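You operate a simulated robot arm through the tools that you are given. There is no shell and no other tool. Be economical: measure what you need, move in short steps, check, and stop when the job is done.

You run a simulated robot arm. Do the job below in one go: nothing can be reset, and whatever is moved stays where it is left.

TASK
Shut the yellow gate, push the green parcel up to it and weight it down.
Fine: black weight on top; green slider to PACKED. Set down upright: black weight.

It is judged by the outcome, as a careful person would: the job done as asked, and still so three seconds after it is handed in. It fails if anything else is knocked over, pushed out of place, dropped, spilled or broken.

THE ROBOT
A 7-joint arm with a two-finger parallel gripper, fixed in place. Base frame: the origin is at the foot of the arm, x ahead of it, y to its left, z up; the work surface is at about z = 0. Readings come in m, degrees, newtons and seconds.
With the tool pointing down near the work surface it reaches from about 0.22 to 0.58 m from the base axis. Its first joint turns from -66.0 to 66.0 degrees. Payload 2.5 kg.
Tool frame: the origin (TCP) lies between the finger pads and is the grasp point; the fingertips stand 0.023 m ahead of it; z points along the fingers, y is the line along which they close. Largest opening 0.094 m; finger width 0.038, thickness 0.01; the body of the gripper, 0.054 by 0.096 m, starts 0.039 m behind the TCP.
Orientation is that of the tool frame in the base frame, as a unit quaternion [x, y, z, w]. With the fingers straight down and closing along the base's y, the tool's x points along the base's -x, its y along +y and its z along -z.

THE INTERFACE
- The arm moves only by the tool send_rows. Its argument "plan" is text: rows parted by semicolons, each of 6 numbers parted by spaces: the shift along the tool's x, y, z in units of 20 mm (1.0 is 20 mm), then the turn, a rotation vector about the tool's x, y, z in units of 6 degrees (1.0 is 6 degrees). In form: dx dy dz rx ry rz; .... A call has 1 to 12 rows; each row shifts and turns the commanded pose from where the row before left it, along the tool's axes as they then stand. "claw" is the gripper command, from -1 (shut) to 1 (fully open), values between in proportion, set as the call begins (left out, the last holds). A call with a number of a shift or a turn outside -1 to 1 is refused whole. A row lasts 0.2 s, in which the tool goes at most 0.05 m and 8.6 degrees; a call with a longer step from one row to the next is refused whole, and so is a gripper value outside its range. A pose out of reach is approached as far as the arm can. The call stops where the force on the tool passes 70 N (or 10 N more than at its start, if that is more) or the arm is blocked; 0.2 s more then pass. The fingers move at their own pace (about 0.108 m/s each) and stop on an object; they squeeze with about 42 N. The grip force told is the motor's: it shows also when the fingers shut on nothing. Time passes only in rows, and 0.2 s behind the last, so rows that do not move let the fingers close. It gives the time, the measured TCP pose, the force on the tool (base axes), the opening and the grip force at its end, in the units of the frame above (readings bear some noise), with the torque about the TCP (base axes, N m) and any sound that the robot's microphone picked up.
- Cameras (640 x 400 px; columns grow to the right, rows downward): "scene" is fixed at [0.0878, -0.3926, 0.5452]; the picture's right is [0.98, -0.21, 0.00], its down [-0.12, -0.55, -0.83] and it looks along [0.18, 0.81, -0.56] (base axes); focal length 345 px, centre (320, 200). "wrist" rides on the gripper at [0.086, 0.016, -0.075] in the tool frame; the picture's right is [-0.18, 0.98, 0.00], its down [-0.58, -0.11, -0.81] and it looks along [-0.79, -0.15, 0.59] (tool axes); focal length 243 px, centre (320, 200). There is no depth. A picture from a camera that has moved, and an enlarged one, comes with that camera's place and axes in the base frame and with its lens.
- camera(camera): a new picture of that camera. It takes no simulated time.
- zoom(camera, box): a new picture of the part [left, top, right, bottom] of that camera's present view, enlarged. It takes no simulated time.
- close_job(): hands the job in; it is judged then, once.

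Work in short steps. Places have to be worked out from the pictures, the camera data and where the tool is seen: move nearer, look again, correct. Check each grasp and each placing, and mend what went wrong. You have 120 turns and 64 pictures in all, those below and enlarged ones among them. Open the gripper and draw the arm clear of the work before you hand the job in, unless the task says otherwise; then end with one line.

The tools are called after ">>>" as name(argument=value, ...) on one line, values as JSON. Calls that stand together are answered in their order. send_rows: Moves the arm, as the interface text tells. Its arguments: {"type":"object","properties":{"plan":{"type":"string"},"claw":{"type":"number"}},"required":["plan"]} The other tools are called the same way: camera (camera) takes a picture; zoom (camera, box) takes an enlarged picture of a part of a camera's view; close_job () hands the job in.

At the start:

```text
clock: 0.0
ee_pos: [0.2961, 0.3184, 0.2513]
tool_rot: [0.0, 1.0, 0.0, 0.0]
force: [0.0, 0.1, -0.5]
torque: [0.02, -0.02, 0.03]
opening: 0.0939
finger_force: 0.0
```

scene: 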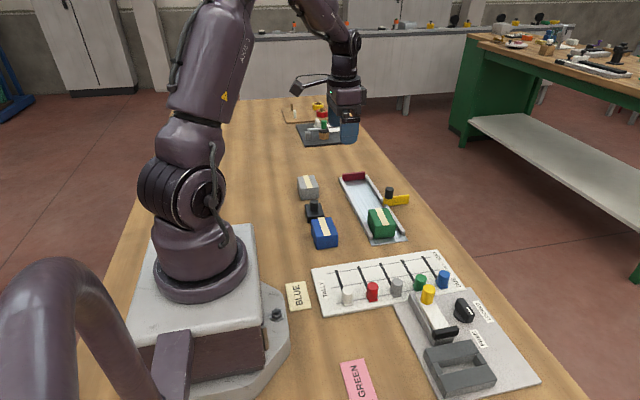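
wrist: 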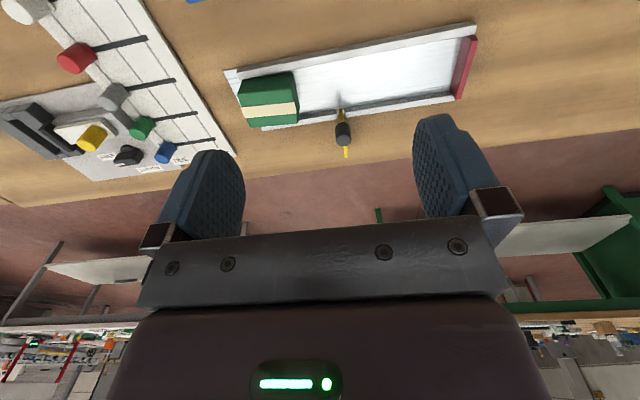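

I'll look closer at the tray with the gate and at the slider panel before moving.

>>> zoom(camera="scene", box=[280, 160, 440, 260])

>>> zoom(camera="scene", box=[280, 240, 540, 400])

>>> zoom(camera="scene", box=[260, 80, 400, 168])

```text
4.00 times, centred on (360, 210) of scene
camera zoom: at [0.0878, -0.3926, 0.5452], right [0.98, -0.21, 0.0], down [-0.12, -0.55, -0.83], along [0.18, 0.81, -0.56], focal length 1380 px, centre (160, 160)
```

zoom: 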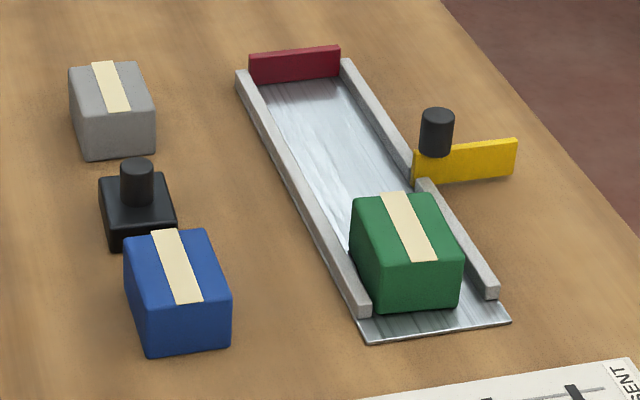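

```text
2.46 times, centred on (410, 320) of scene
camera zoom: at [0.0878, -0.3926, 0.5452], right [0.98, -0.21, 0.0], down [-0.12, -0.55, -0.83], along [0.18, 0.81, -0.56], focal length 850 px, centre (98, -95)
```

zoom: 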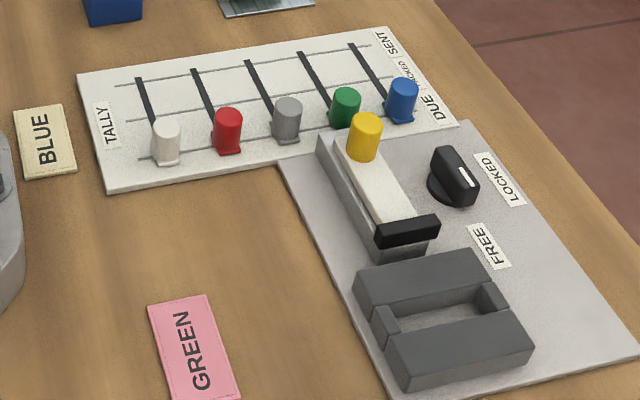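

```text
4.55 times, centred on (330, 124) of scene
camera zoom: at [0.0878, -0.3926, 0.5452], right [0.98, -0.21, 0.0], down [-0.12, -0.55, -0.83], along [0.18, 0.81, -0.56], focal length 1569 px, centre (274, 546)
```

zoom: 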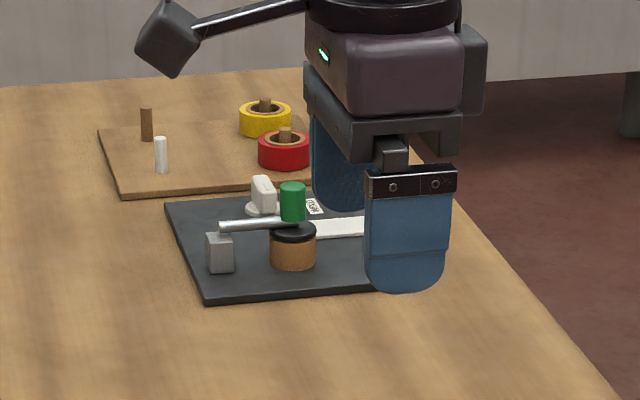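

Estimates: gate knob about (0.44, 0.33), channel along y with x 0.345–0.42, parcel about (0.38, 0.235), weight about (0.232, 0.315), green slider about (0.387, 0.03). I'll move to a hover near the gate knob and look.

>>> send_rows(plan="-1 0.2 0.8 0 0 0;-1 0.2 0.8 0 0 0;-1 0.2 0.8 0 0 0;-1 0.2 0.8 0 0 0;-1 0 0.9 0 0 0;-0.5 0 0.9 0 0 0", claw=0.2)

>>> camera(camera="wrist")

>>> zoom(camera="scene", box=[280, 120, 440, 220])

```text
clock: 1.4
ee_pos: [0.4059, 0.3341, 0.1524]
tool_rot: [0.0, 1.0, 0.0, 0.0]
force: [0.2, -0.2, -0.8]
torque: [0.0, -0.01, -0.02]
opening: 0.0564
finger_force: 0.1
```

```text
58 pictures are left
camera wrist: at [0.3211, 0.3505, 0.227], right [0.18, 0.98, 0.0], down [0.58, -0.11, 0.81], along [0.79, -0.15, -0.59], focal length 243 px, centre (320, 200)
```

wrist: 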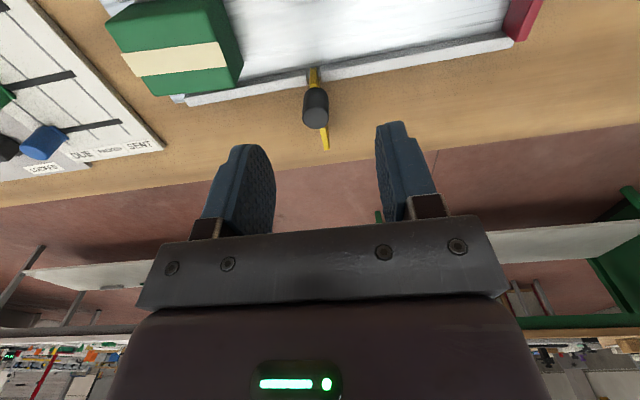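

```text
4.00 times, centred on (360, 170) of scene
camera zoom: at [0.0878, -0.3926, 0.5452], right [0.98, -0.21, 0.0], down [-0.12, -0.55, -0.83], along [0.18, 0.81, -0.56], focal length 1380 px, centre (160, 320)
```

zoom: 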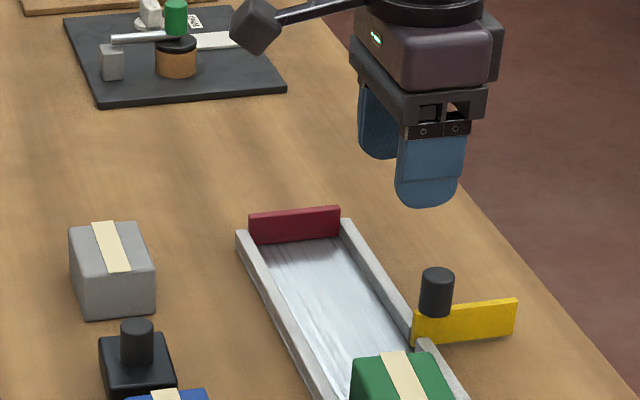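

The wrist view puts the knob at about (0.436, 0.326), with its top at z≈0.06 and the plate top at z≈0.03. I'll lower over it with the fingers either side along y, then close.

>>> send_rows(plan="-0.75 -0.2 0.9 0 0 0;-0.75 -0.2 1 0 0 0;0 0 1 0 0 0;0 0 1 0 0 0;0 0 0.9 0 0 0;0 0 0 0 0 0")

>>> zoom(camera="scene", box=[320, 140, 440, 215])

```text
clock: 2.8
ee_pos: [0.4374, 0.3227, 0.055]
tool_rot: [-0.001, 1.0, 0.0, 0.0]
force: [0.8, 0.3, 0.4]
torque: [-0.02, -0.02, 0.01]
opening: 0.0562
finger_force: 0.0
```

```text
5.33 times, centred on (380, 178) of scene
camera zoom: at [0.0878, -0.3926, 0.5452], right [0.98, -0.21, 0.0], down [-0.12, -0.55, -0.83], along [0.18, 0.81, -0.56], focal length 1841 px, centre (0, 320)
```

zoom: 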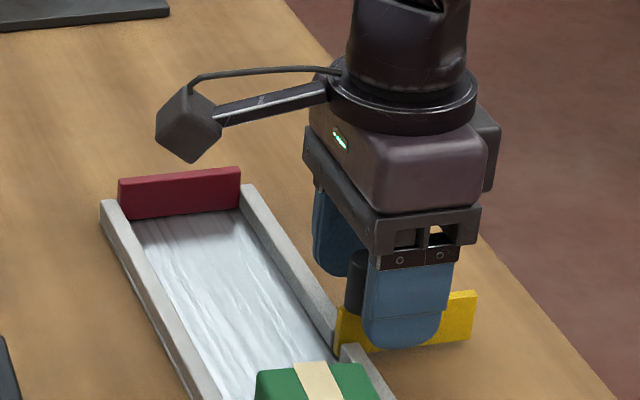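

The knob is roughly 1 cm to the −x side of the finger centre. I'll shift over, then close.

>>> send_rows(plan="0.5 0 0 0 0 0;0 0 0 0 0 0")

>>> send_rows(plan="0 0 0 0 0 0;0 0 0 0 0 0;0 0 0 0 0 0", claw=-1)

>>> zoom(camera="scene", box=[320, 140, 440, 215])

```text
clock: 3.4
ee_pos: [0.4261, 0.3229, 0.0562]
tool_rot: [0.0, 1.0, 0.0, 0.0]
force: [-0.7, 0.5, 0.3]
torque: [-0.02, -0.01, -0.02]
opening: 0.0563
finger_force: 0.0
```

```text
clock: 4.2
ee_pos: [0.4259, 0.3248, 0.0567]
tool_rot: [0.0, 1.0, 0.001, 0.0]
force: [-0.7, 15.3, -4.2]
torque: [-0.48, 0.01, 0.2]
opening: 0.021
finger_force: 45.0
```

```text
5.33 times, centred on (380, 178) of scene
camera zoom: at [0.0878, -0.3926, 0.5452], right [0.98, -0.21, 0.0], down [-0.12, -0.55, -0.83], along [0.18, 0.81, -0.56], focal length 1841 px, centre (0, 320)
```

zoom: 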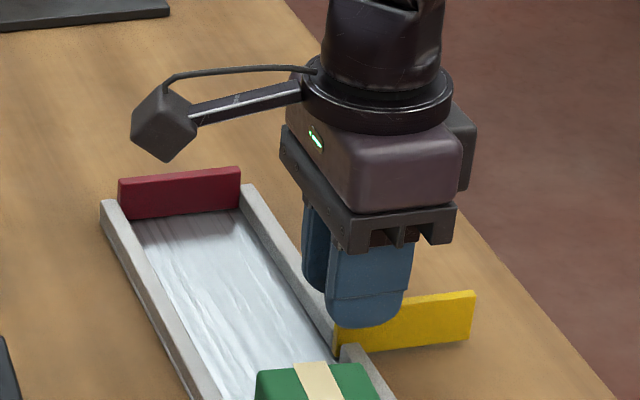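

I have the knob (opening 0.021), with a +y side force of 15 N, so I'll relieve about 3 mm in y and start sliding the gate toward −x.

>>> send_rows(plan="0 0.2 0 0 0 0;0.5 0 0 0 0 0;0.5 0 0 0 0 0;0.5 0 0 0 0 0")

>>> zoom(camera="scene", box=[320, 140, 440, 215])

```text
clock: 5.2
ee_pos: [0.3978, 0.3244, 0.0556]
tool_rot: [0.003, 1.0, -0.003, 0.0]
force: [0.6, -33.0, 19.3]
torque: [0.32, 0.08, -0.25]
opening: 0.0213
finger_force: 45.1
```

```text
5.33 times, centred on (380, 178) of scene
camera zoom: at [0.0877, -0.3927, 0.5452], right [0.98, -0.21, 0.0], down [-0.12, -0.55, -0.83], along [0.18, 0.81, -0.56], focal length 1841 px, centre (0, 320)
```

zoom: 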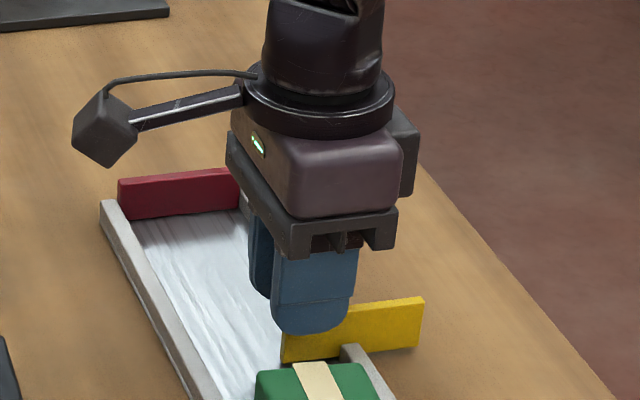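

The gate slides. The side force is now −y, so I'll ease back about 2.5 mm in y and go on.

>>> send_rows(plan="0 -0.13 0 0 0 0;0.5 0 0 0 0 0;0.5 0 0 0 0 0")

```text
clock: 6.0
ee_pos: [0.3744, 0.3254, 0.0573]
tool_rot: [0.0, 1.0, 0.0, 0.0]
force: [0.6, -19.9, 10.5]
torque: [0.4, -0.95, -0.15]
opening: 0.021
finger_force: 45.4
```

>>> zoom(camera="scene", box=[320, 150, 440, 225])

```text
5.33 times, centred on (380, 188) of scene
camera zoom: at [0.0878, -0.3926, 0.5452], right [0.98, -0.21, 0.0], down [-0.12, -0.55, -0.83], along [0.18, 0.81, -0.56], focal length 1841 px, centre (0, 267)
```

zoom: 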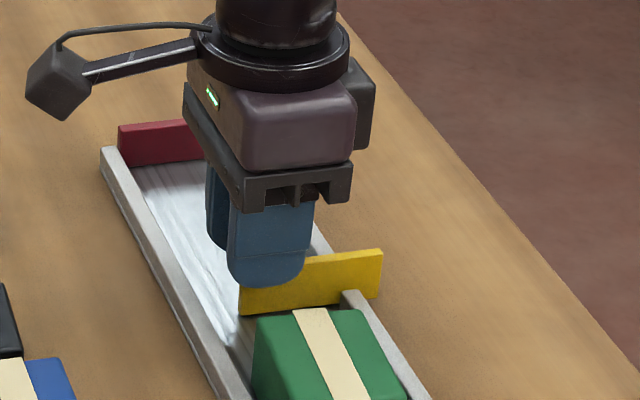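

It still has about 2 cm to go. I'll keep sliding in small steps until it meets the stop.

>>> send_rows(plan="0 -0.08 0 0 0 0;0.4 0 0 0 0 0;0.4 0 0 0 0 0")

>>> zoom(camera="scene", box=[320, 150, 440, 225])

```text
clock: 6.8
ee_pos: [0.3611, 0.3255, 0.0557]
tool_rot: [0.0, 1.0, 0.0, 0.0]
force: [0.6, -16.2, 22.4]
torque: [-0.73, -0.03, -0.07]
opening: 0.0209
finger_force: 45.0
```

```text
5.33 times, centred on (380, 188) of scene
camera zoom: at [0.0877, -0.3927, 0.5452], right [0.98, -0.21, 0.0], down [-0.12, -0.55, -0.83], along [0.18, 0.81, -0.56], focal length 1841 px, centre (0, 267)
```

zoom: 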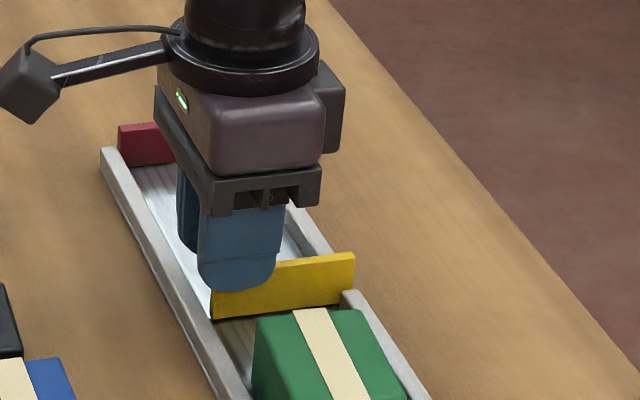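

The gate's end is almost at the far rail. A few more small pushes will find the stop.

>>> send_rows(plan="0.2 0 0 0 0 0;0.2 0 0 0 0 0;0.2 0 0 0 0 0")

>>> zoom(camera="scene", box=[320, 150, 440, 225])

```text
clock: 7.6
ee_pos: [0.354, 0.3252, 0.0565]
tool_rot: [0.002, 1.0, 0.002, 0.007]
force: [39.0, 4.5, -9.8]
torque: [-0.52, -0.34, 0.03]
opening: 0.022
finger_force: 44.6
```

```text
5.33 times, centred on (380, 188) of scene
camera zoom: at [0.0878, -0.3926, 0.5452], right [0.98, -0.21, 0.0], down [-0.12, -0.55, -0.83], along [0.18, 0.81, -0.56], focal length 1841 px, centre (0, 267)
```

zoom: 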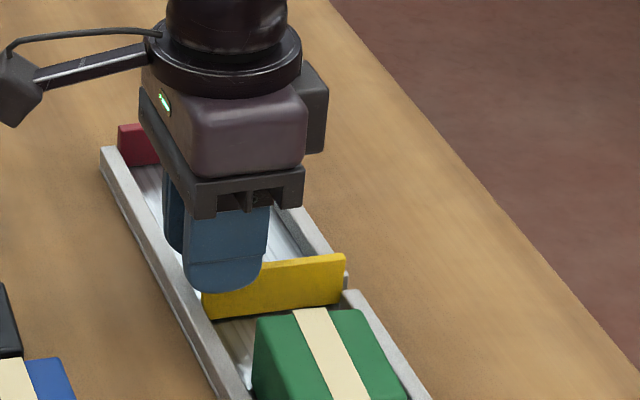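

A 39 N reaction shows the gate is against its stop, fully across the channel. I'll relieve the push, open, lift, and look.

>>> send_rows(plan="-0.25 0 0 0 0 0;0 0 0 0 0 0")

>>> send_rows(plan="0 0 0 0 0 0;0 0 0 0 0 0;0 0 1 0 0 0;0 0 -1 0 0 0", claw=0.1)

```text
clock: 8.2
ee_pos: [0.3533, 0.3249, 0.0568]
tool_rot: [0.001, 1.0, -0.001, 0.001]
force: [11.7, -11.4, 22.4]
torque: [0.43, -0.96, -0.2]
opening: 0.0208
finger_force: 44.8
```

```text
clock: 9.2
ee_pos: [0.3528, 0.324, 0.0549]
tool_rot: [0.0, 1.0, -0.001, -0.002]
force: [-0.7, 0.4, -0.5]
torque: [0.0, 0.03, -0.03]
opening: 0.0518
finger_force: 0.1
```

One row went down by mistake (+z is down), but no contact showed. I'll lift straight up now, retreat toward the front, and check.

>>> send_rows(plan="0 0 -1 0 0 0;0 0 -1 0 0 0;0 0 -1 0 0 0;0 0 -1 0 0 0;0 -1 -0.5 0 0 0;-0.5 -1 0 0 0 0;-0.5 -1 0 0 0 0;-0.5 -1 0 0 0 0;0 -1 0 0 0 0;0 -1 0 0 0 0;0 -1 0 0 0 0", claw=-1)

>>> camera(camera="wrist")

>>> zoom(camera="scene", box=[280, 140, 440, 240])

```text
clock: 11.6
ee_pos: [0.3833, 0.1842, 0.1461]
tool_rot: [0.0, 1.0, 0.0, 0.0]
force: [-0.3, 0.1, 0.5]
torque: [0.0, 0.01, -0.01]
opening: 0.0
finger_force: 42.1
```

```text
50 pictures are left
camera wrist: at [0.2978, 0.2014, 0.2217], right [0.18, 0.98, 0.0], down [0.58, -0.11, 0.81], along [0.79, -0.15, -0.59], focal length 243 px, centre (320, 200)
```

wrist: 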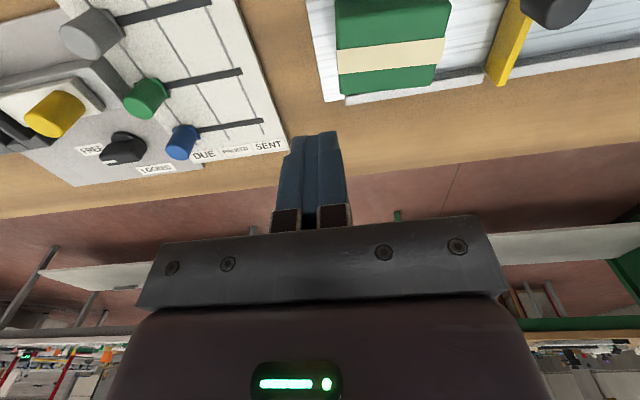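

```text
4.00 times, centred on (360, 190) of scene
camera zoom: at [0.0878, -0.3926, 0.5452], right [0.98, -0.21, 0.0], down [-0.12, -0.55, -0.83], along [0.18, 0.81, -0.56], focal length 1380 px, centre (160, 240)
```

zoom: 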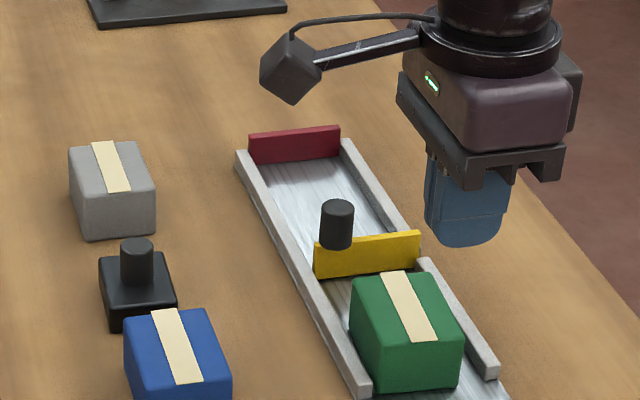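

The gate is shut across the channel. Next I'll go down in front of the parcel with closed fingers (its front face is at y≈0.20), staying at y≈0.16, tips about 17 mm above the surface.

>>> send_rows(plan="0 -1 0 0 0 0;0.1 -0.2 1 0 0 0;0 0 1 0 0 0;0 0 1 0 0 0;0 0 1 0 0 0;0 0 1 0 0 0;0 0 0.3 0 0 0;0 0 0 0 0 0")

>>> zoom(camera="scene", box=[300, 165, 460, 265])

```text
clock: 13.4
ee_pos: [0.3791, 0.1609, 0.0396]
tool_rot: [0.001, 1.0, 0.0, 0.001]
force: [0.0, 0.9, 0.0]
torque: [-0.03, 0.04, -0.01]
opening: 0.0
finger_force: 42.0
```

```text
4.00 times, centred on (380, 215) of scene
camera zoom: at [0.0878, -0.3926, 0.5452], right [0.98, -0.21, 0.0], down [-0.12, -0.55, -0.83], along [0.18, 0.81, -0.56], focal length 1380 px, centre (80, 140)
```

zoom: 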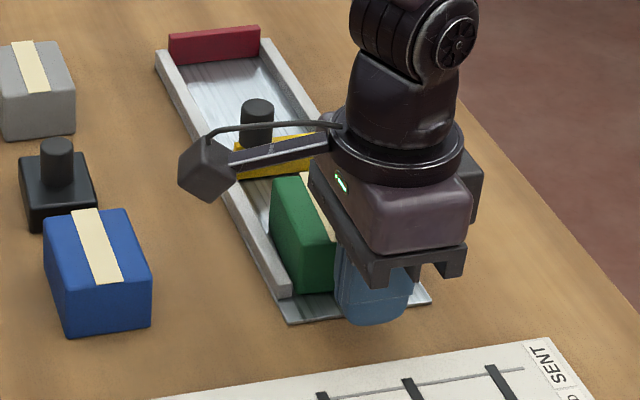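

The fingers are in front of the parcel, perhaps 4 mm too far in +x. I'll correct and push slowly along +y.

>>> send_rows(plan="0.2 0.5 0 0 0 0;0 0.5 0 0 0 0;0 0.5 0 0 0 0;0 0.5 0 0 0 0;0 0.4 0 0 0 0;0 0.4 0 0 0 0")

>>> zoom(camera="scene", box=[300, 150, 460, 250])

```text
clock: 14.8
ee_pos: [0.3757, 0.2163, 0.0405]
tool_rot: [0.0, 1.0, 0.0, -0.001]
force: [-0.9, -1.0, 1.0]
torque: [0.0, 0.02, 0.01]
opening: 0.0
finger_force: 42.3
```

```text
4.00 times, centred on (380, 200) of scene
camera zoom: at [0.0878, -0.3926, 0.5452], right [0.98, -0.21, 0.0], down [-0.12, -0.55, -0.83], along [0.18, 0.81, -0.56], focal length 1380 px, centre (80, 200)
```

zoom: 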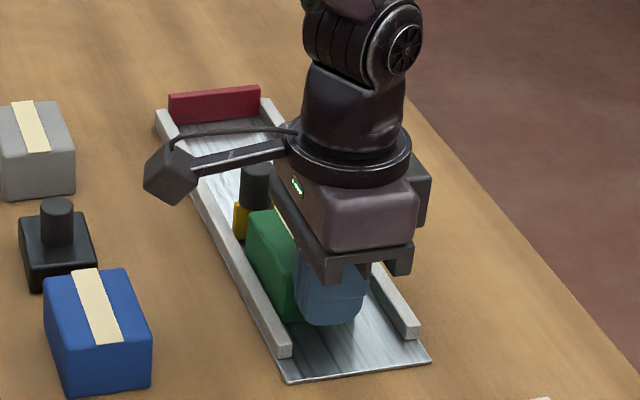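

The parcel is moving and its back is near the gate. I'll push on in smaller steps and watch the force.

>>> send_rows(plan="0 0.3 0 0 0 0;0 0.3 0 0 0 0;0 0.25 0 0 0 0")

>>> zoom(camera="scene", box=[320, 160, 420, 222])

```text
clock: 15.6
ee_pos: [0.377, 0.231, 0.039]
tool_rot: [0.001, 1.0, -0.003, -0.001]
force: [-2.1, -14.5, 7.4]
torque: [0.14, 0.05, 0.15]
opening: 0.0
finger_force: 43.4
```

```text
6.40 times, centred on (370, 191) of scene
camera zoom: at [0.0878, -0.3926, 0.5452], right [0.98, -0.21, 0.0], down [-0.12, -0.55, -0.83], along [0.18, 0.81, -0.56], focal length 2209 px, centre (0, 258)
```

zoom: 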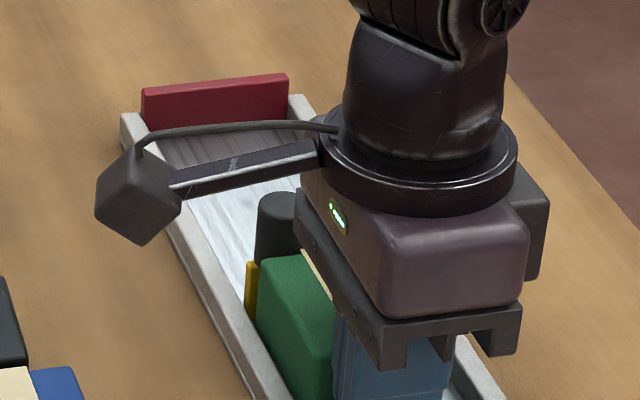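

−14.5 N may be first contact with the gate. One or two millimetre-sized pushes will confirm.

>>> send_rows(plan="0 0.15 0 0 0 0;0 0 0 0 0 0")

```text
clock: 16.2
ee_pos: [0.3771, 0.2321, 0.0383]
tool_rot: [0.001, 1.0, -0.005, -0.001]
force: [-4.8, -37.2, 10.9]
torque: [0.22, 0.08, 0.56]
opening: 0.0
finger_force: 41.6
```

The force rose to 37 N with hardly any motion, so the parcel is up against the gate. I'll back off along −y, lift, and check from above.

>>> send_rows(plan="0 -0.5 0 0 0 0;0 -1 0 0 0 0;0 -0.5 -1 0 0 0;0 0 -1 0 0 0;0 0 -1 0 0 0;0 0 -1 0 0 0;0 0 -1 0 0 0")

>>> zoom(camera="scene", box=[280, 160, 440, 260])

>>> camera(camera="wrist")

```text
clock: 17.8
ee_pos: [0.3745, 0.197, 0.1421]
tool_rot: [0.0, 1.0, -0.001, 0.0]
force: [-0.2, -0.7, -0.1]
torque: [0.01, 0.01, 0.02]
opening: 0.0
finger_force: 42.9
```

```text
4.00 times, centred on (360, 210) of scene
camera zoom: at [0.0878, -0.3926, 0.5452], right [0.98, -0.21, 0.0], down [-0.12, -0.55, -0.83], along [0.18, 0.81, -0.56], focal length 1380 px, centre (160, 160)
```

zoom: 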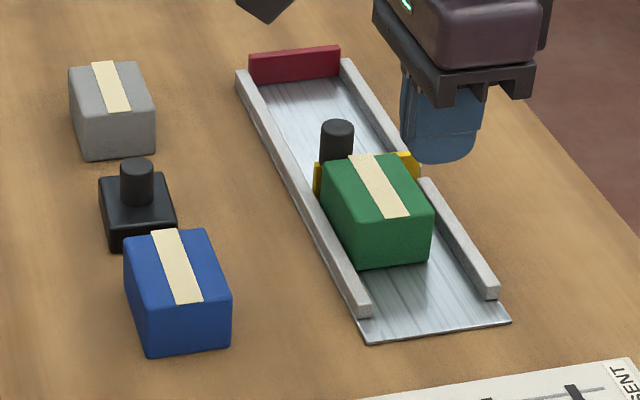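

```text
44 pictures are left
camera wrist: at [0.289, 0.2141, 0.2167], right [0.18, 0.98, 0.0], down [0.58, -0.11, 0.81], along [0.79, -0.15, -0.59], focal length 243 px, centre (320, 200)
```

wrist: 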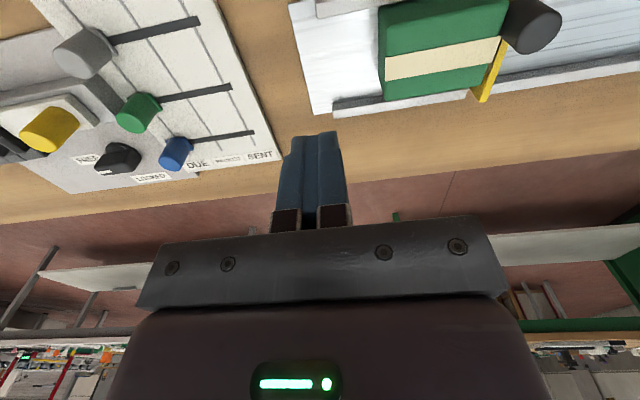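

The parcel sits flush against the shut gate, centre about (0.372, 0.273). Now I'll move to a hover above the black weight at roughly (0.226, 0.31).

>>> send_rows(plan="0.9 0.7 -0.3 0 0 0;0.9 0.7 0 0 0 0;0.9 0.7 0 0 0 0;0.9 0.7 0 0 0 0;0.9 0.7 0 0 0 0;0.9 0.7 0 0 0 0;0.9 0.7 0 0 0 0;0.9 0.7 0 0 0 0;0 0 0.5 0 0 0", claw=0.2)

>>> camera(camera="wrist")

>>> zoom(camera="scene", box=[250, 140, 410, 240])

```text
clock: 19.8
ee_pos: [0.2314, 0.3093, 0.1373]
tool_rot: [0.0, 1.0, 0.0, -0.001]
force: [-0.1, 0.3, 0.2]
torque: [-0.02, -0.04, -0.01]
opening: 0.0564
finger_force: 0.2
```

```text
43 pictures are left
camera wrist: at [0.1463, 0.3265, 0.2128], right [0.18, 0.98, 0.0], down [0.58, -0.11, 0.81], along [0.79, -0.15, -0.59], focal length 243 px, centre (320, 200)
```

wrist: 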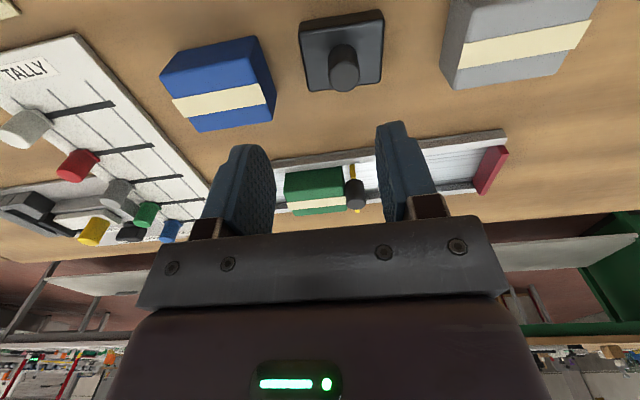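

```text
4.00 times, centred on (330, 190) of scene
camera zoom: at [0.0878, -0.3926, 0.5452], right [0.98, -0.21, 0.0], down [-0.12, -0.55, -0.83], along [0.18, 0.81, -0.56], focal length 1380 px, centre (280, 240)
```

zoom: 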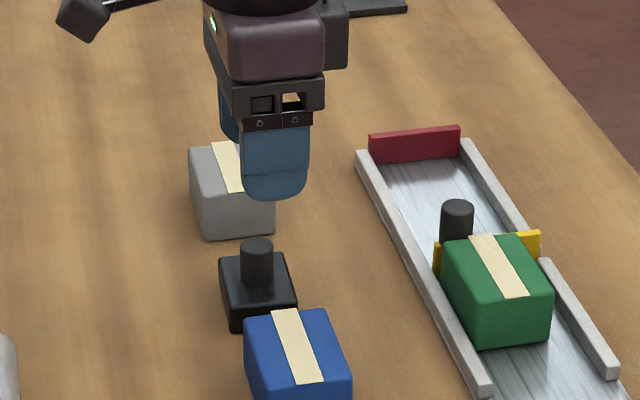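

The wrist view puts the weight's knob at about (0.227, 0.326), z from 0.025 to 0.05. I'll align and go down to z≈0.055.

>>> send_rows(plan="0.2 0.8 0 0 0 0;0 0 1 0 0 0;0 0 1 0 0 0;0 0 1 0 0 0;0 0 0.6 0 0 0;0 0 0.4 0 0 0;0 0 0 0 0 0")

>>> zoom(camera="scene", box=[260, 150, 380, 225])

>>> camera(camera="wrist")

```text
clock: 21.4
ee_pos: [0.2281, 0.3243, 0.0565]
tool_rot: [0.0, 1.0, 0.0, 0.0]
force: [0.4, -0.2, 0.1]
torque: [-0.01, 0.0, 0.02]
opening: 0.0561
finger_force: 0.0
```

```text
5.33 times, centred on (320, 188) of scene
camera zoom: at [0.0878, -0.3926, 0.5452], right [0.98, -0.21, 0.0], down [-0.12, -0.55, -0.83], along [0.18, 0.81, -0.56], focal length 1841 px, centre (320, 267)
```

zoom: 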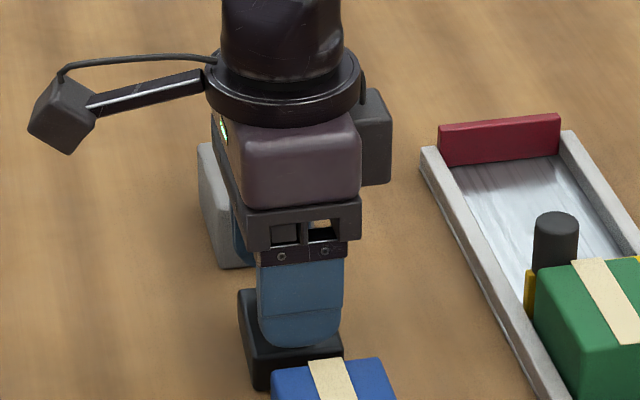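

```text
40 pictures are left
camera wrist: at [0.1431, 0.3404, 0.1316], right [0.18, 0.98, 0.0], down [0.58, -0.11, 0.81], along [0.79, -0.15, -0.59], focal length 243 px, centre (320, 200)
```

wrist: 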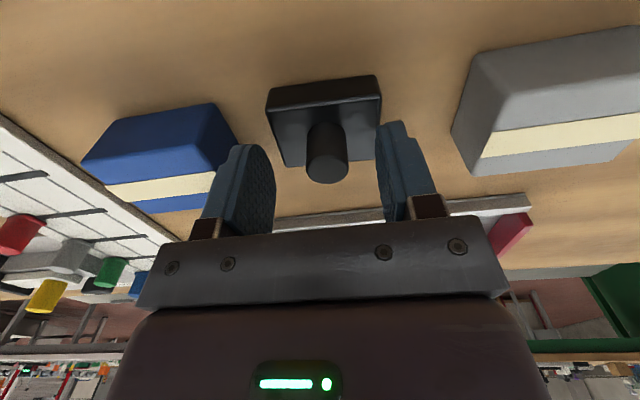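

The knob sits between the fingers, with its top at about z 0.05. I'll lower 3 mm, nudge +y 3 mm, and close.

>>> send_rows(plan="0 0.15 0.15 0 0 0;0 0 0 0 0 0")

>>> send_rows(plan="0 0 0 0 0 0;0 0 0 0 0 0;0 0 0 0 0 0", claw=-1)

```text
clock: 22.0
ee_pos: [0.2289, 0.3277, 0.0534]
tool_rot: [0.0, 1.0, 0.0, 0.0]
force: [0.6, 0.3, -0.3]
torque: [0.0, 0.05, 0.0]
opening: 0.0563
finger_force: 0.1
```

```text
clock: 22.8
ee_pos: [0.2302, 0.3266, 0.0538]
tool_rot: [-0.001, 1.0, 0.0, 0.0]
force: [-0.9, -1.4, 1.6]
torque: [0.05, -0.01, -0.02]
opening: 0.021
finger_force: 41.8
```

Gripped (opening 0.021). I'll lift and check.

>>> send_rows(plan="0 0 -0.5 0 0 0;0 0 -1 0 0 0;0 0 -1 0 0 0;0 0 -1 0 0 0;0 0 -1 0 0 0;0 0 0 0 0 0")

>>> zoom(camera="scene", box=[260, 110, 420, 210])

>>> camera(camera="wrist")

```text
clock: 24.2
ee_pos: [0.2284, 0.3284, 0.1428]
tool_rot: [0.001, 1.0, 0.0, 0.0]
force: [0.6, 0.9, -3.7]
torque: [0.0, 0.03, -0.04]
opening: 0.0213
finger_force: 42.2
```

```text
4.00 times, centred on (340, 160) of scene
camera zoom: at [0.0878, -0.3926, 0.5452], right [0.98, -0.21, 0.0], down [-0.12, -0.55, -0.83], along [0.18, 0.81, -0.56], focal length 1380 px, centre (240, 360)
```

zoom: 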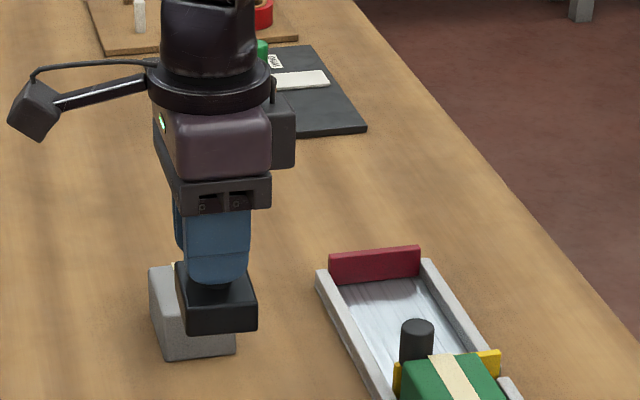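

```text
38 pictures are left
camera wrist: at [0.1432, 0.3443, 0.2176], right [0.18, 0.98, 0.0], down [0.58, -0.11, 0.81], along [0.79, -0.15, -0.59], focal length 243 px, centre (320, 200)
```

wrist: 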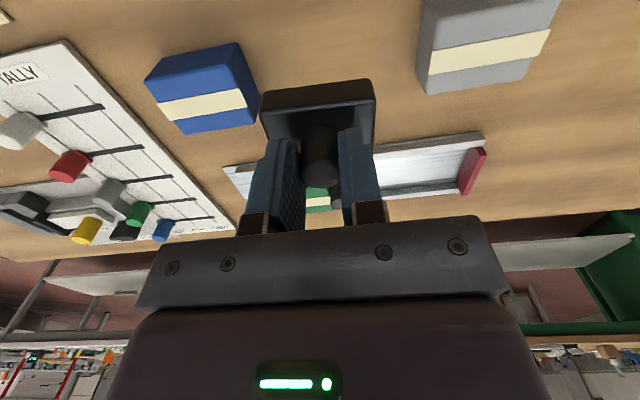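

The weight (about 0.35 kg) is held upright. I'll carry it at this height to above the parcel at (0.372, 0.271).

>>> send_rows(plan="-0.9 -0.35 0 0 0 0;-0.9 -0.35 0 0 0 0;-0.9 -0.35 0 0 0 0;-0.9 -0.35 0 0 0 0;-0.9 -0.35 0 0 0 0;-0.9 -0.35 0 0 0 0;-0.9 -0.35 0 0 0 0;-0.87 -0.4 0 0 0 0;0 0 0 0 0 0")

>>> zoom(camera="scene", box=[310, 130, 430, 230])

>>> camera(camera="wrist")

```text
clock: 26.2
ee_pos: [0.371, 0.2706, 0.1419]
tool_rot: [0.0, 1.0, -0.001, 0.0]
force: [-0.3, 0.1, -4.7]
torque: [0.0, 0.02, 0.01]
opening: 0.021
finger_force: 42.0
```

```text
4.00 times, centred on (370, 180) of scene
camera zoom: at [0.0878, -0.3926, 0.5452], right [0.98, -0.21, 0.0], down [-0.12, -0.55, -0.83], along [0.18, 0.81, -0.56], focal length 1380 px, centre (120, 280)
```

zoom: 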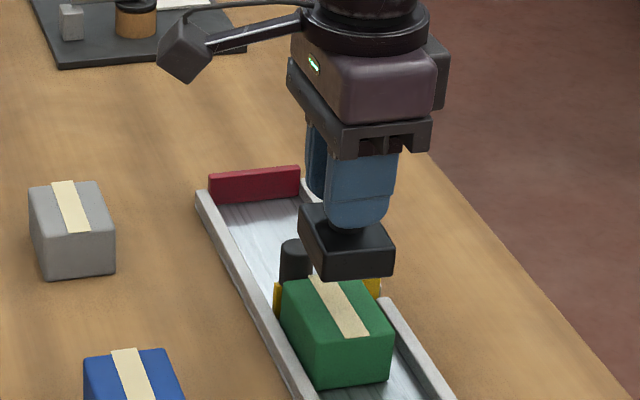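

```text
36 pictures are left
camera wrist: at [0.2863, 0.2873, 0.2162], right [0.18, 0.98, 0.0], down [0.58, -0.11, 0.81], along [0.79, -0.15, -0.59], focal length 243 px, centre (320, 200)
```

wrist: 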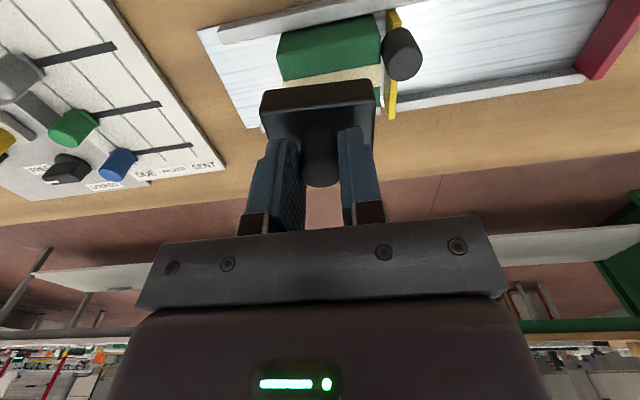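

From the wrist picture the parcel's centre is about (0.374, 0.278). I'll shift slightly and lower to just above the expected contact (TCP z≈0.097).

>>> send_rows(plan="-0.12 0.3 0 0 0 0;0 0 0.7 0 0 0;0 0 0.7 0 0 0;0 0 0.5 0 0 0;0 0 0 0 0 0")

>>> zoom(camera="scene", box=[320, 160, 420, 240])

```text
clock: 27.4
ee_pos: [0.3752, 0.277, 0.1046]
tool_rot: [0.0, 1.0, 0.0, -0.001]
force: [0.3, 0.8, -4.1]
torque: [-0.02, -0.03, -0.01]
opening: 0.0209
finger_force: 41.5
```

```text
5.00 times, centred on (370, 200) of scene
camera zoom: at [0.0878, -0.3926, 0.5452], right [0.98, -0.21, 0.0], down [-0.12, -0.55, -0.83], along [0.18, 0.81, -0.56], focal length 1726 px, centre (70, 200)
```

zoom: 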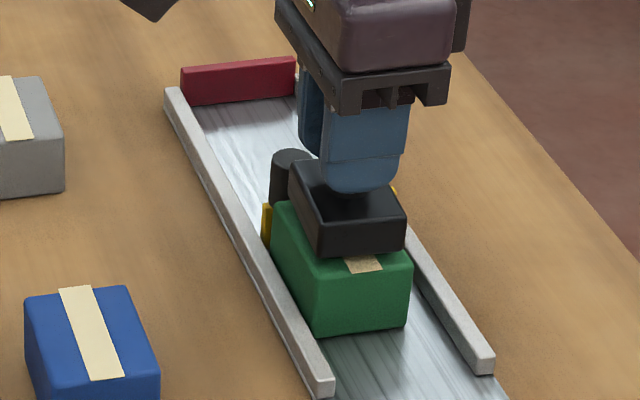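

Well placed over the parcel. I'll lower in 2–3 mm steps until the force shows contact.

>>> send_rows(plan="0 0 0.12 0 0 0;0 0 0.12 0 0 0;0 0 0 0 0 0")

```text
clock: 28.2
ee_pos: [0.3729, 0.2766, 0.0998]
tool_rot: [0.0, 1.0, -0.001, 0.0]
force: [0.2, 0.7, -4.6]
torque: [-0.01, 0.0, -0.01]
opening: 0.0211
finger_force: 41.6
```

>>> send_rows(plan="0 0 0.1 0 0 0;0 0 0.1 0 0 0;0 0 0 0 0 0")

```text
clock: 29.0
ee_pos: [0.3747, 0.278, 0.0988]
tool_rot: [0.0, 1.0, 0.001, 0.001]
force: [-10.0, -7.4, 31.4]
torque: [-0.54, 0.48, 0.04]
opening: 0.0212
finger_force: 42.1
```

Contact: +31 N with the TCP at z≈0.099. I'll relieve the press by 3 mm of command, then open just enough.

>>> send_rows(plan="0 0 -0.13 0 0 0;0 0 0 0 0 0")

>>> send_rows(plan="0 0 0 0 0 0;0 0 0 0 0 0", claw=-0.1)

>>> send_rows(plan="0 0 -0.5 0 0 0;0 0 -1 0 0 0;0 0 -1 0 0 0;0 0 -1 0 0 0;0 0 0 0 0 0")

>>> zoom(camera="scene", box=[320, 160, 420, 240])

>>> camera(camera="wrist")

```text
clock: 29.6
ee_pos: [0.3745, 0.2766, 0.0972]
tool_rot: [0.0, 1.0, 0.001, 0.001]
force: [2.6, 0.3, 1.6]
torque: [0.04, -0.25, 0.04]
opening: 0.0209
finger_force: 41.9
```

```text
clock: 30.2
ee_pos: [0.374, 0.2767, 0.0987]
tool_rot: [0.0, 1.0, 0.0, 0.0]
force: [-0.3, -1.2, 0.2]
torque: [0.03, 0.0, 0.0]
opening: 0.0423
finger_force: 0.0
```

```text
clock: 31.4
ee_pos: [0.3758, 0.278, 0.17]
tool_rot: [0.0, 1.0, 0.0, 0.0]
force: [0.4, 0.6, -0.3]
torque: [-0.02, -0.01, -0.01]
opening: 0.0423
finger_force: 0.0
```

```text
5.00 times, centred on (370, 200) of scene
camera zoom: at [0.0878, -0.3926, 0.5452], right [0.98, -0.21, 0.0], down [-0.12, -0.55, -0.83], along [0.18, 0.81, -0.56], focal length 1726 px, centre (70, 200)
```

zoom: 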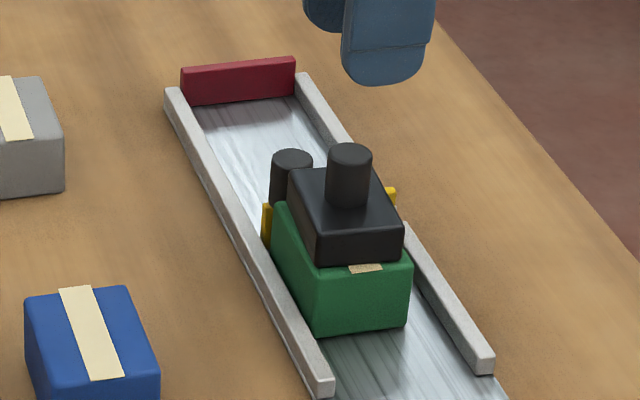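

```text
33 pictures are left
camera wrist: at [0.2903, 0.2942, 0.2443], right [0.18, 0.98, 0.0], down [0.58, -0.11, 0.81], along [0.79, -0.15, -0.59], focal length 243 px, centre (320, 200)
```

wrist: 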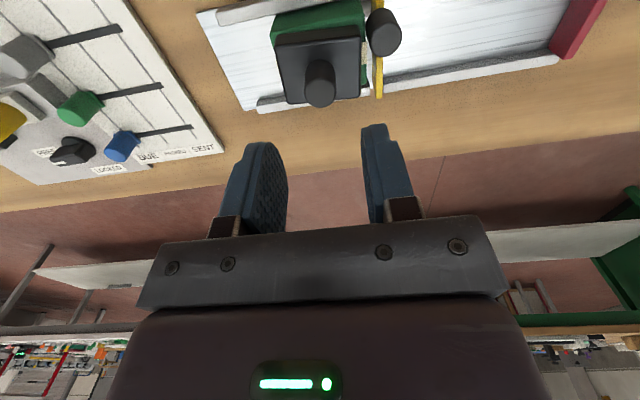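

The weight stands upright and flat on the parcel. Next I'll fly over to the slider board at the same height and look.

>>> send_rows(plan="0 -1 -0.2 0 0 0;0 -1 0 0 0 0;0 -1 0 0 0 0;0 -1 0 0 0 0;0 -1 0 0 0 0;0 -1 0 0 0 0;0 -1 0 0 0 0;0 -1 0 0 0 0;0 -1 0 0 0 0;0 -1 0 0 0 0;0 -1 0 0 0 0;0 -0.8 0 0 0 0")

>>> camera(camera="wrist")

>>> zoom(camera="scene", box=[380, 240, 500, 315])

```text
clock: 34.0
ee_pos: [0.3767, 0.0415, 0.1717]
tool_rot: [0.001, 1.0, 0.0, 0.0]
force: [0.7, -0.1, 0.0]
torque: [0.03, -0.02, 0.02]
opening: 0.0427
finger_force: 0.1
```

```text
32 pictures are left
camera wrist: at [0.2907, 0.0586, 0.2471], right [0.18, 0.98, 0.0], down [0.58, -0.11, 0.81], along [0.79, -0.15, -0.59], focal length 243 px, centre (320, 200)
```

wrist: 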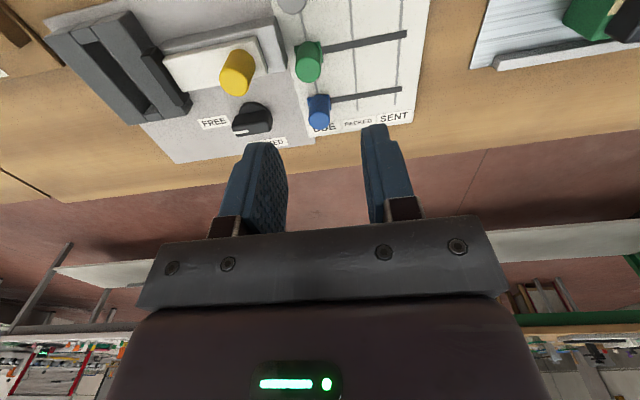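

```text
5.33 times, centred on (440, 278) of scene
camera zoom: at [0.0878, -0.3926, 0.5452], right [0.98, -0.21, 0.0], down [-0.12, -0.55, -0.83], along [0.18, 0.81, -0.56], focal length 1841 px, centre (-320, -213)
```

zoom: 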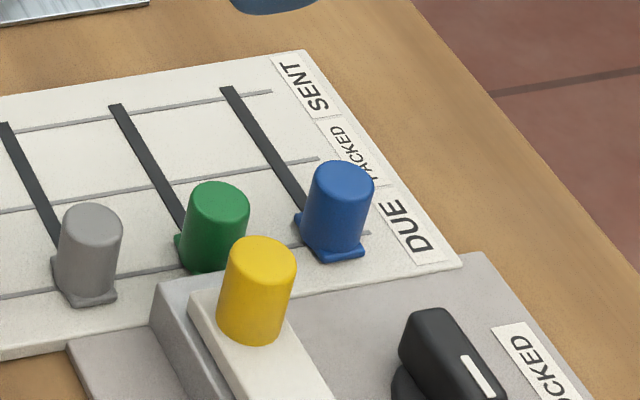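

>>> zoom(camera="wrist", box=[220, 0, 420, 125])

```text
3.20 times, centred on (320, 62) of wrist
camera zoom: at [0.2907, 0.0586, 0.2471], right [0.18, 0.98, 0.0], down [0.58, -0.11, 0.81], along [0.79, -0.15, -0.59], focal length 776 px, centre (320, 640)
```

zoom: 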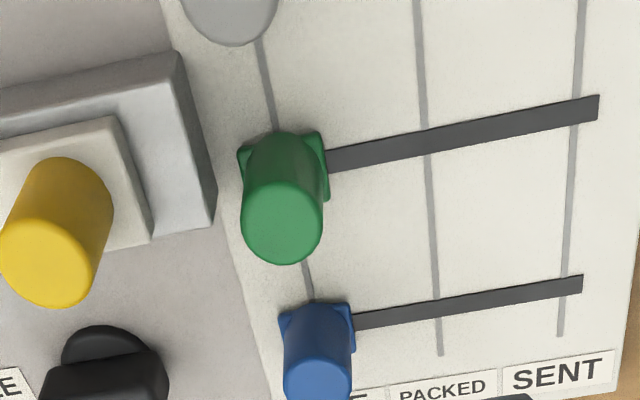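

From the wrist zoom: green slider at (0.386, 0.031), knob top z≈0.038. The PACKED line crosses its slot at y≈0.071, and the neighbours are 49 mm away. The yellow latch box sits right in front of it, so I'll grip along x, turning the tool −90° while high up and setting a narrow opening.

>>> send_rows(plan="0 0 0 0 0 -1;0 0 0 0 0 -1;0 0 0 0 0 -1;0 0 0 0 0 -1;0 0 0 0 0 -1;0 0 0 0 0 -1;0 0 0 0 0 -1;0 0 0 0 0 -1", claw=-0.25)

>>> send_rows(plan="0 0 0 0 0 -1;0 0 0 0 0 -1;0 0 0 0 0 -1;0 0 0 0 0 -1;0 0 0 0 0 -1;0 0 0 0 0 -1;0 0 0 0 0 -1;0 0 0 0 0 0")

>>> camera(camera="wrist")

```text
clock: 35.8
ee_pos: [0.3745, 0.0418, 0.1725]
tool_rot: [-0.407, 0.913, 0.0, 0.0]
force: [-0.5, 0.6, 0.0]
torque: [0.0, -0.01, -0.02]
opening: 0.0352
finger_force: 0.1
```

```text
clock: 37.6
ee_pos: [0.373, 0.0412, 0.1731]
tool_rot: [0.708, -0.706, 0.0, 0.0]
force: [-0.3, 1.1, -0.1]
torque: [-0.02, -0.03, -0.02]
opening: 0.0351
finger_force: 0.2
```

```text
29 pictures are left
camera wrist: at [0.3591, -0.0441, 0.2488], right [-0.98, 0.18, 0.0], down [0.11, 0.58, 0.81], along [0.15, 0.79, -0.59], focal length 243 px, centre (320, 200)
```

wrist: 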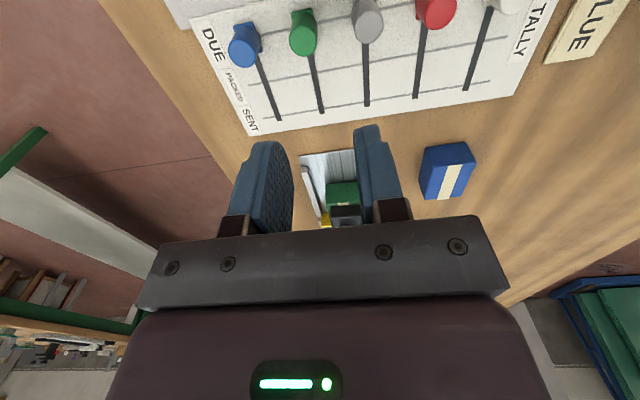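

This view confirms the green knob at (0.387, 0.033). I'll align to (0.387, 0.038), lower to z≈0.07 (tips still above the knobs), and look.

>>> send_rows(plan="0.15 -0.7 0.5 0 0 0;0 0 1 0 0 0;0 0 1 0 0 0;0 0 1 0 0 0;0 0 1 0 0 0;0 0 0.6 0 0 0;0 0 0 0 0 0")

>>> camera(camera="wrist")

>>> zoom(camera="scene", box=[370, 230, 490, 310])

```text
clock: 39.2
ee_pos: [0.388, 0.0383, 0.0708]
tool_rot: [0.707, -0.707, 0.0, 0.0]
force: [-1.1, -0.4, 0.2]
torque: [-0.02, 0.01, 0.01]
opening: 0.035
finger_force: 0.0
```

```text
28 pictures are left
camera wrist: at [0.373, -0.048, 0.1464], right [-0.98, 0.18, 0.0], down [0.11, 0.58, 0.81], along [0.15, 0.79, -0.59], focal length 243 px, centre (320, 200)
```

wrist: 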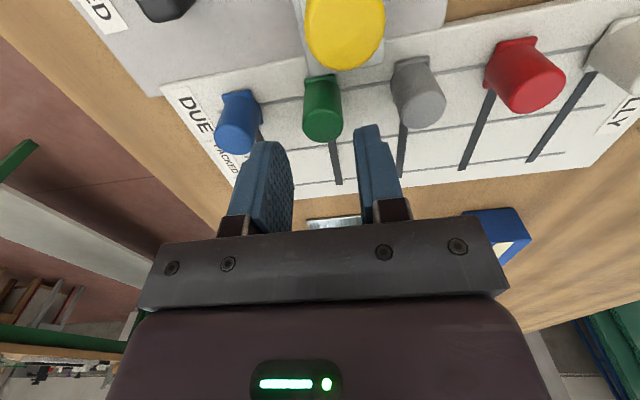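

```text
5.00 times, centred on (430, 270) of scene
camera zoom: at [0.0878, -0.3926, 0.5452], right [0.98, -0.21, 0.0], down [-0.12, -0.55, -0.83], along [0.18, 0.81, -0.56], focal length 1726 px, centre (-230, -150)
```

zoom: 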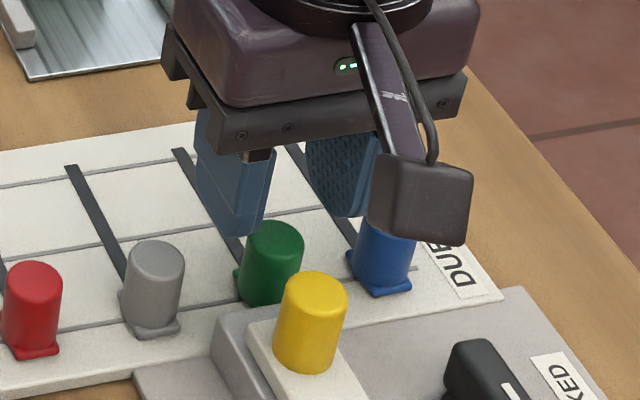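

Centred: green knob at x≈0.387, y≈0.031. I'll lower 26 mm and close on it.

>>> send_rows(plan="0 0.05 0.5 0 0 0;0 0 0.4 0 0 0;0 0 0.35 0 0 0;0 0 0 0 0 0")

>>> camera(camera="wrist")

```text
clock: 40.2
ee_pos: [0.387, 0.0374, 0.0466]
tool_rot: [0.707, -0.707, 0.001, 0.0]
force: [-0.5, -0.7, -0.5]
torque: [0.01, 0.02, -0.02]
opening: 0.0353
finger_force: 0.0
```

```text
26 pictures are left
camera wrist: at [0.3717, -0.048, 0.1214], right [-0.98, 0.18, 0.0], down [0.11, 0.58, 0.81], along [0.15, 0.79, -0.59], focal length 243 px, centre (320, 200)
```

wrist: 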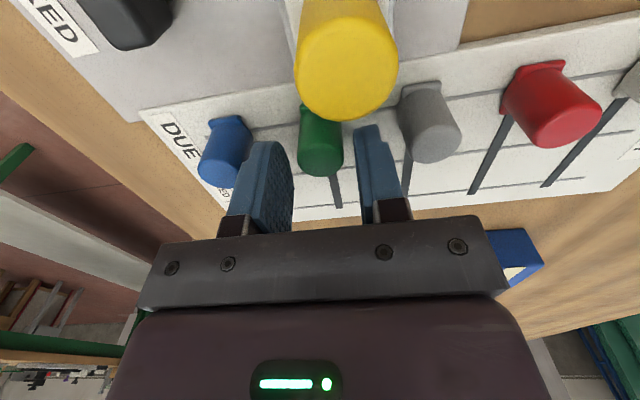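

The fingers straddle the green knob and clear its neighbours. Closing now.

>>> send_rows(plan="0 0 0 0 0 0;0 0 0 0 0 0;0 0 0 0 0 0", claw=-1)

```text
clock: 41.0
ee_pos: [0.385, 0.0378, 0.0459]
tool_rot: [0.707, -0.707, -0.002, 0.002]
force: [-20.0, 0.8, 9.3]
torque: [-0.13, -0.23, -0.11]
opening: 0.0207
finger_force: 44.6
```

Gripped (0.021). I'll relieve the x side force by 2 mm, then slide +y about 38 mm toward PACKED.

>>> send_rows(plan="0 0.1 0 0 0 0;-0.4 0 0 0 0 0;-0.4 0 0 0 0 0;-0.4 0 0 0 0 0;-0.4 0 0 0 0 0;-0.3 0 0 0 0 0;0 0 0 0 0 0")

>>> zoom(camera="scene", box=[370, 230, 490, 310])

>>> camera(camera="wrist")

```text
clock: 42.6
ee_pos: [0.3852, 0.0765, 0.0461]
tool_rot: [0.707, -0.707, 0.0, -0.002]
force: [11.6, 1.0, -16.5]
torque: [0.06, 0.34, 0.08]
opening: 0.0209
finger_force: 45.5
```

```text
5.00 times, centred on (430, 270) of scene
camera zoom: at [0.0879, -0.3926, 0.5452], right [0.98, -0.21, 0.0], down [-0.12, -0.55, -0.83], along [0.18, 0.81, -0.56], focal length 1726 px, centre (-230, -150)
```

zoom: 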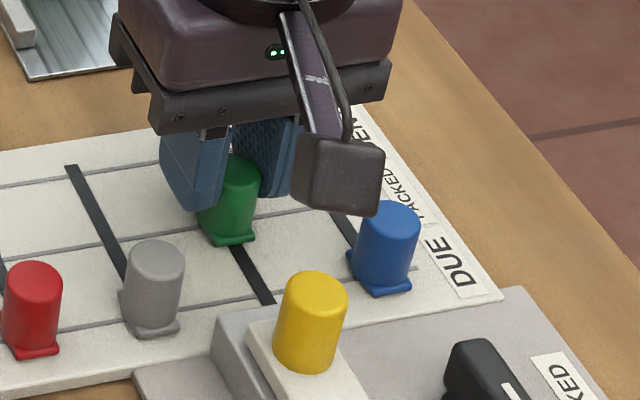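

```text
24 pictures are left
camera wrist: at [0.3699, -0.0099, 0.1211], right [-0.98, 0.18, 0.0], down [0.11, 0.58, 0.81], along [0.15, 0.79, -0.59], focal length 243 px, centre (320, 200)
```

wrist: 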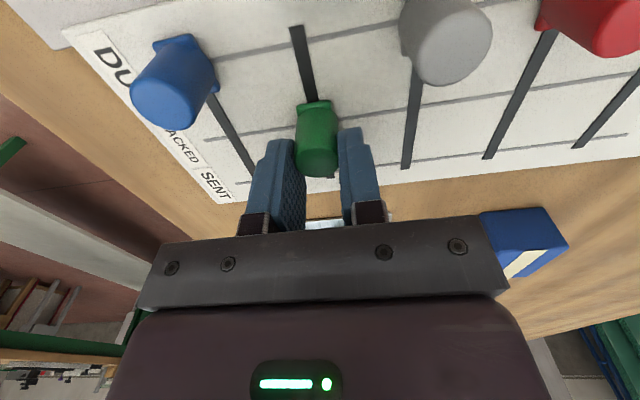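

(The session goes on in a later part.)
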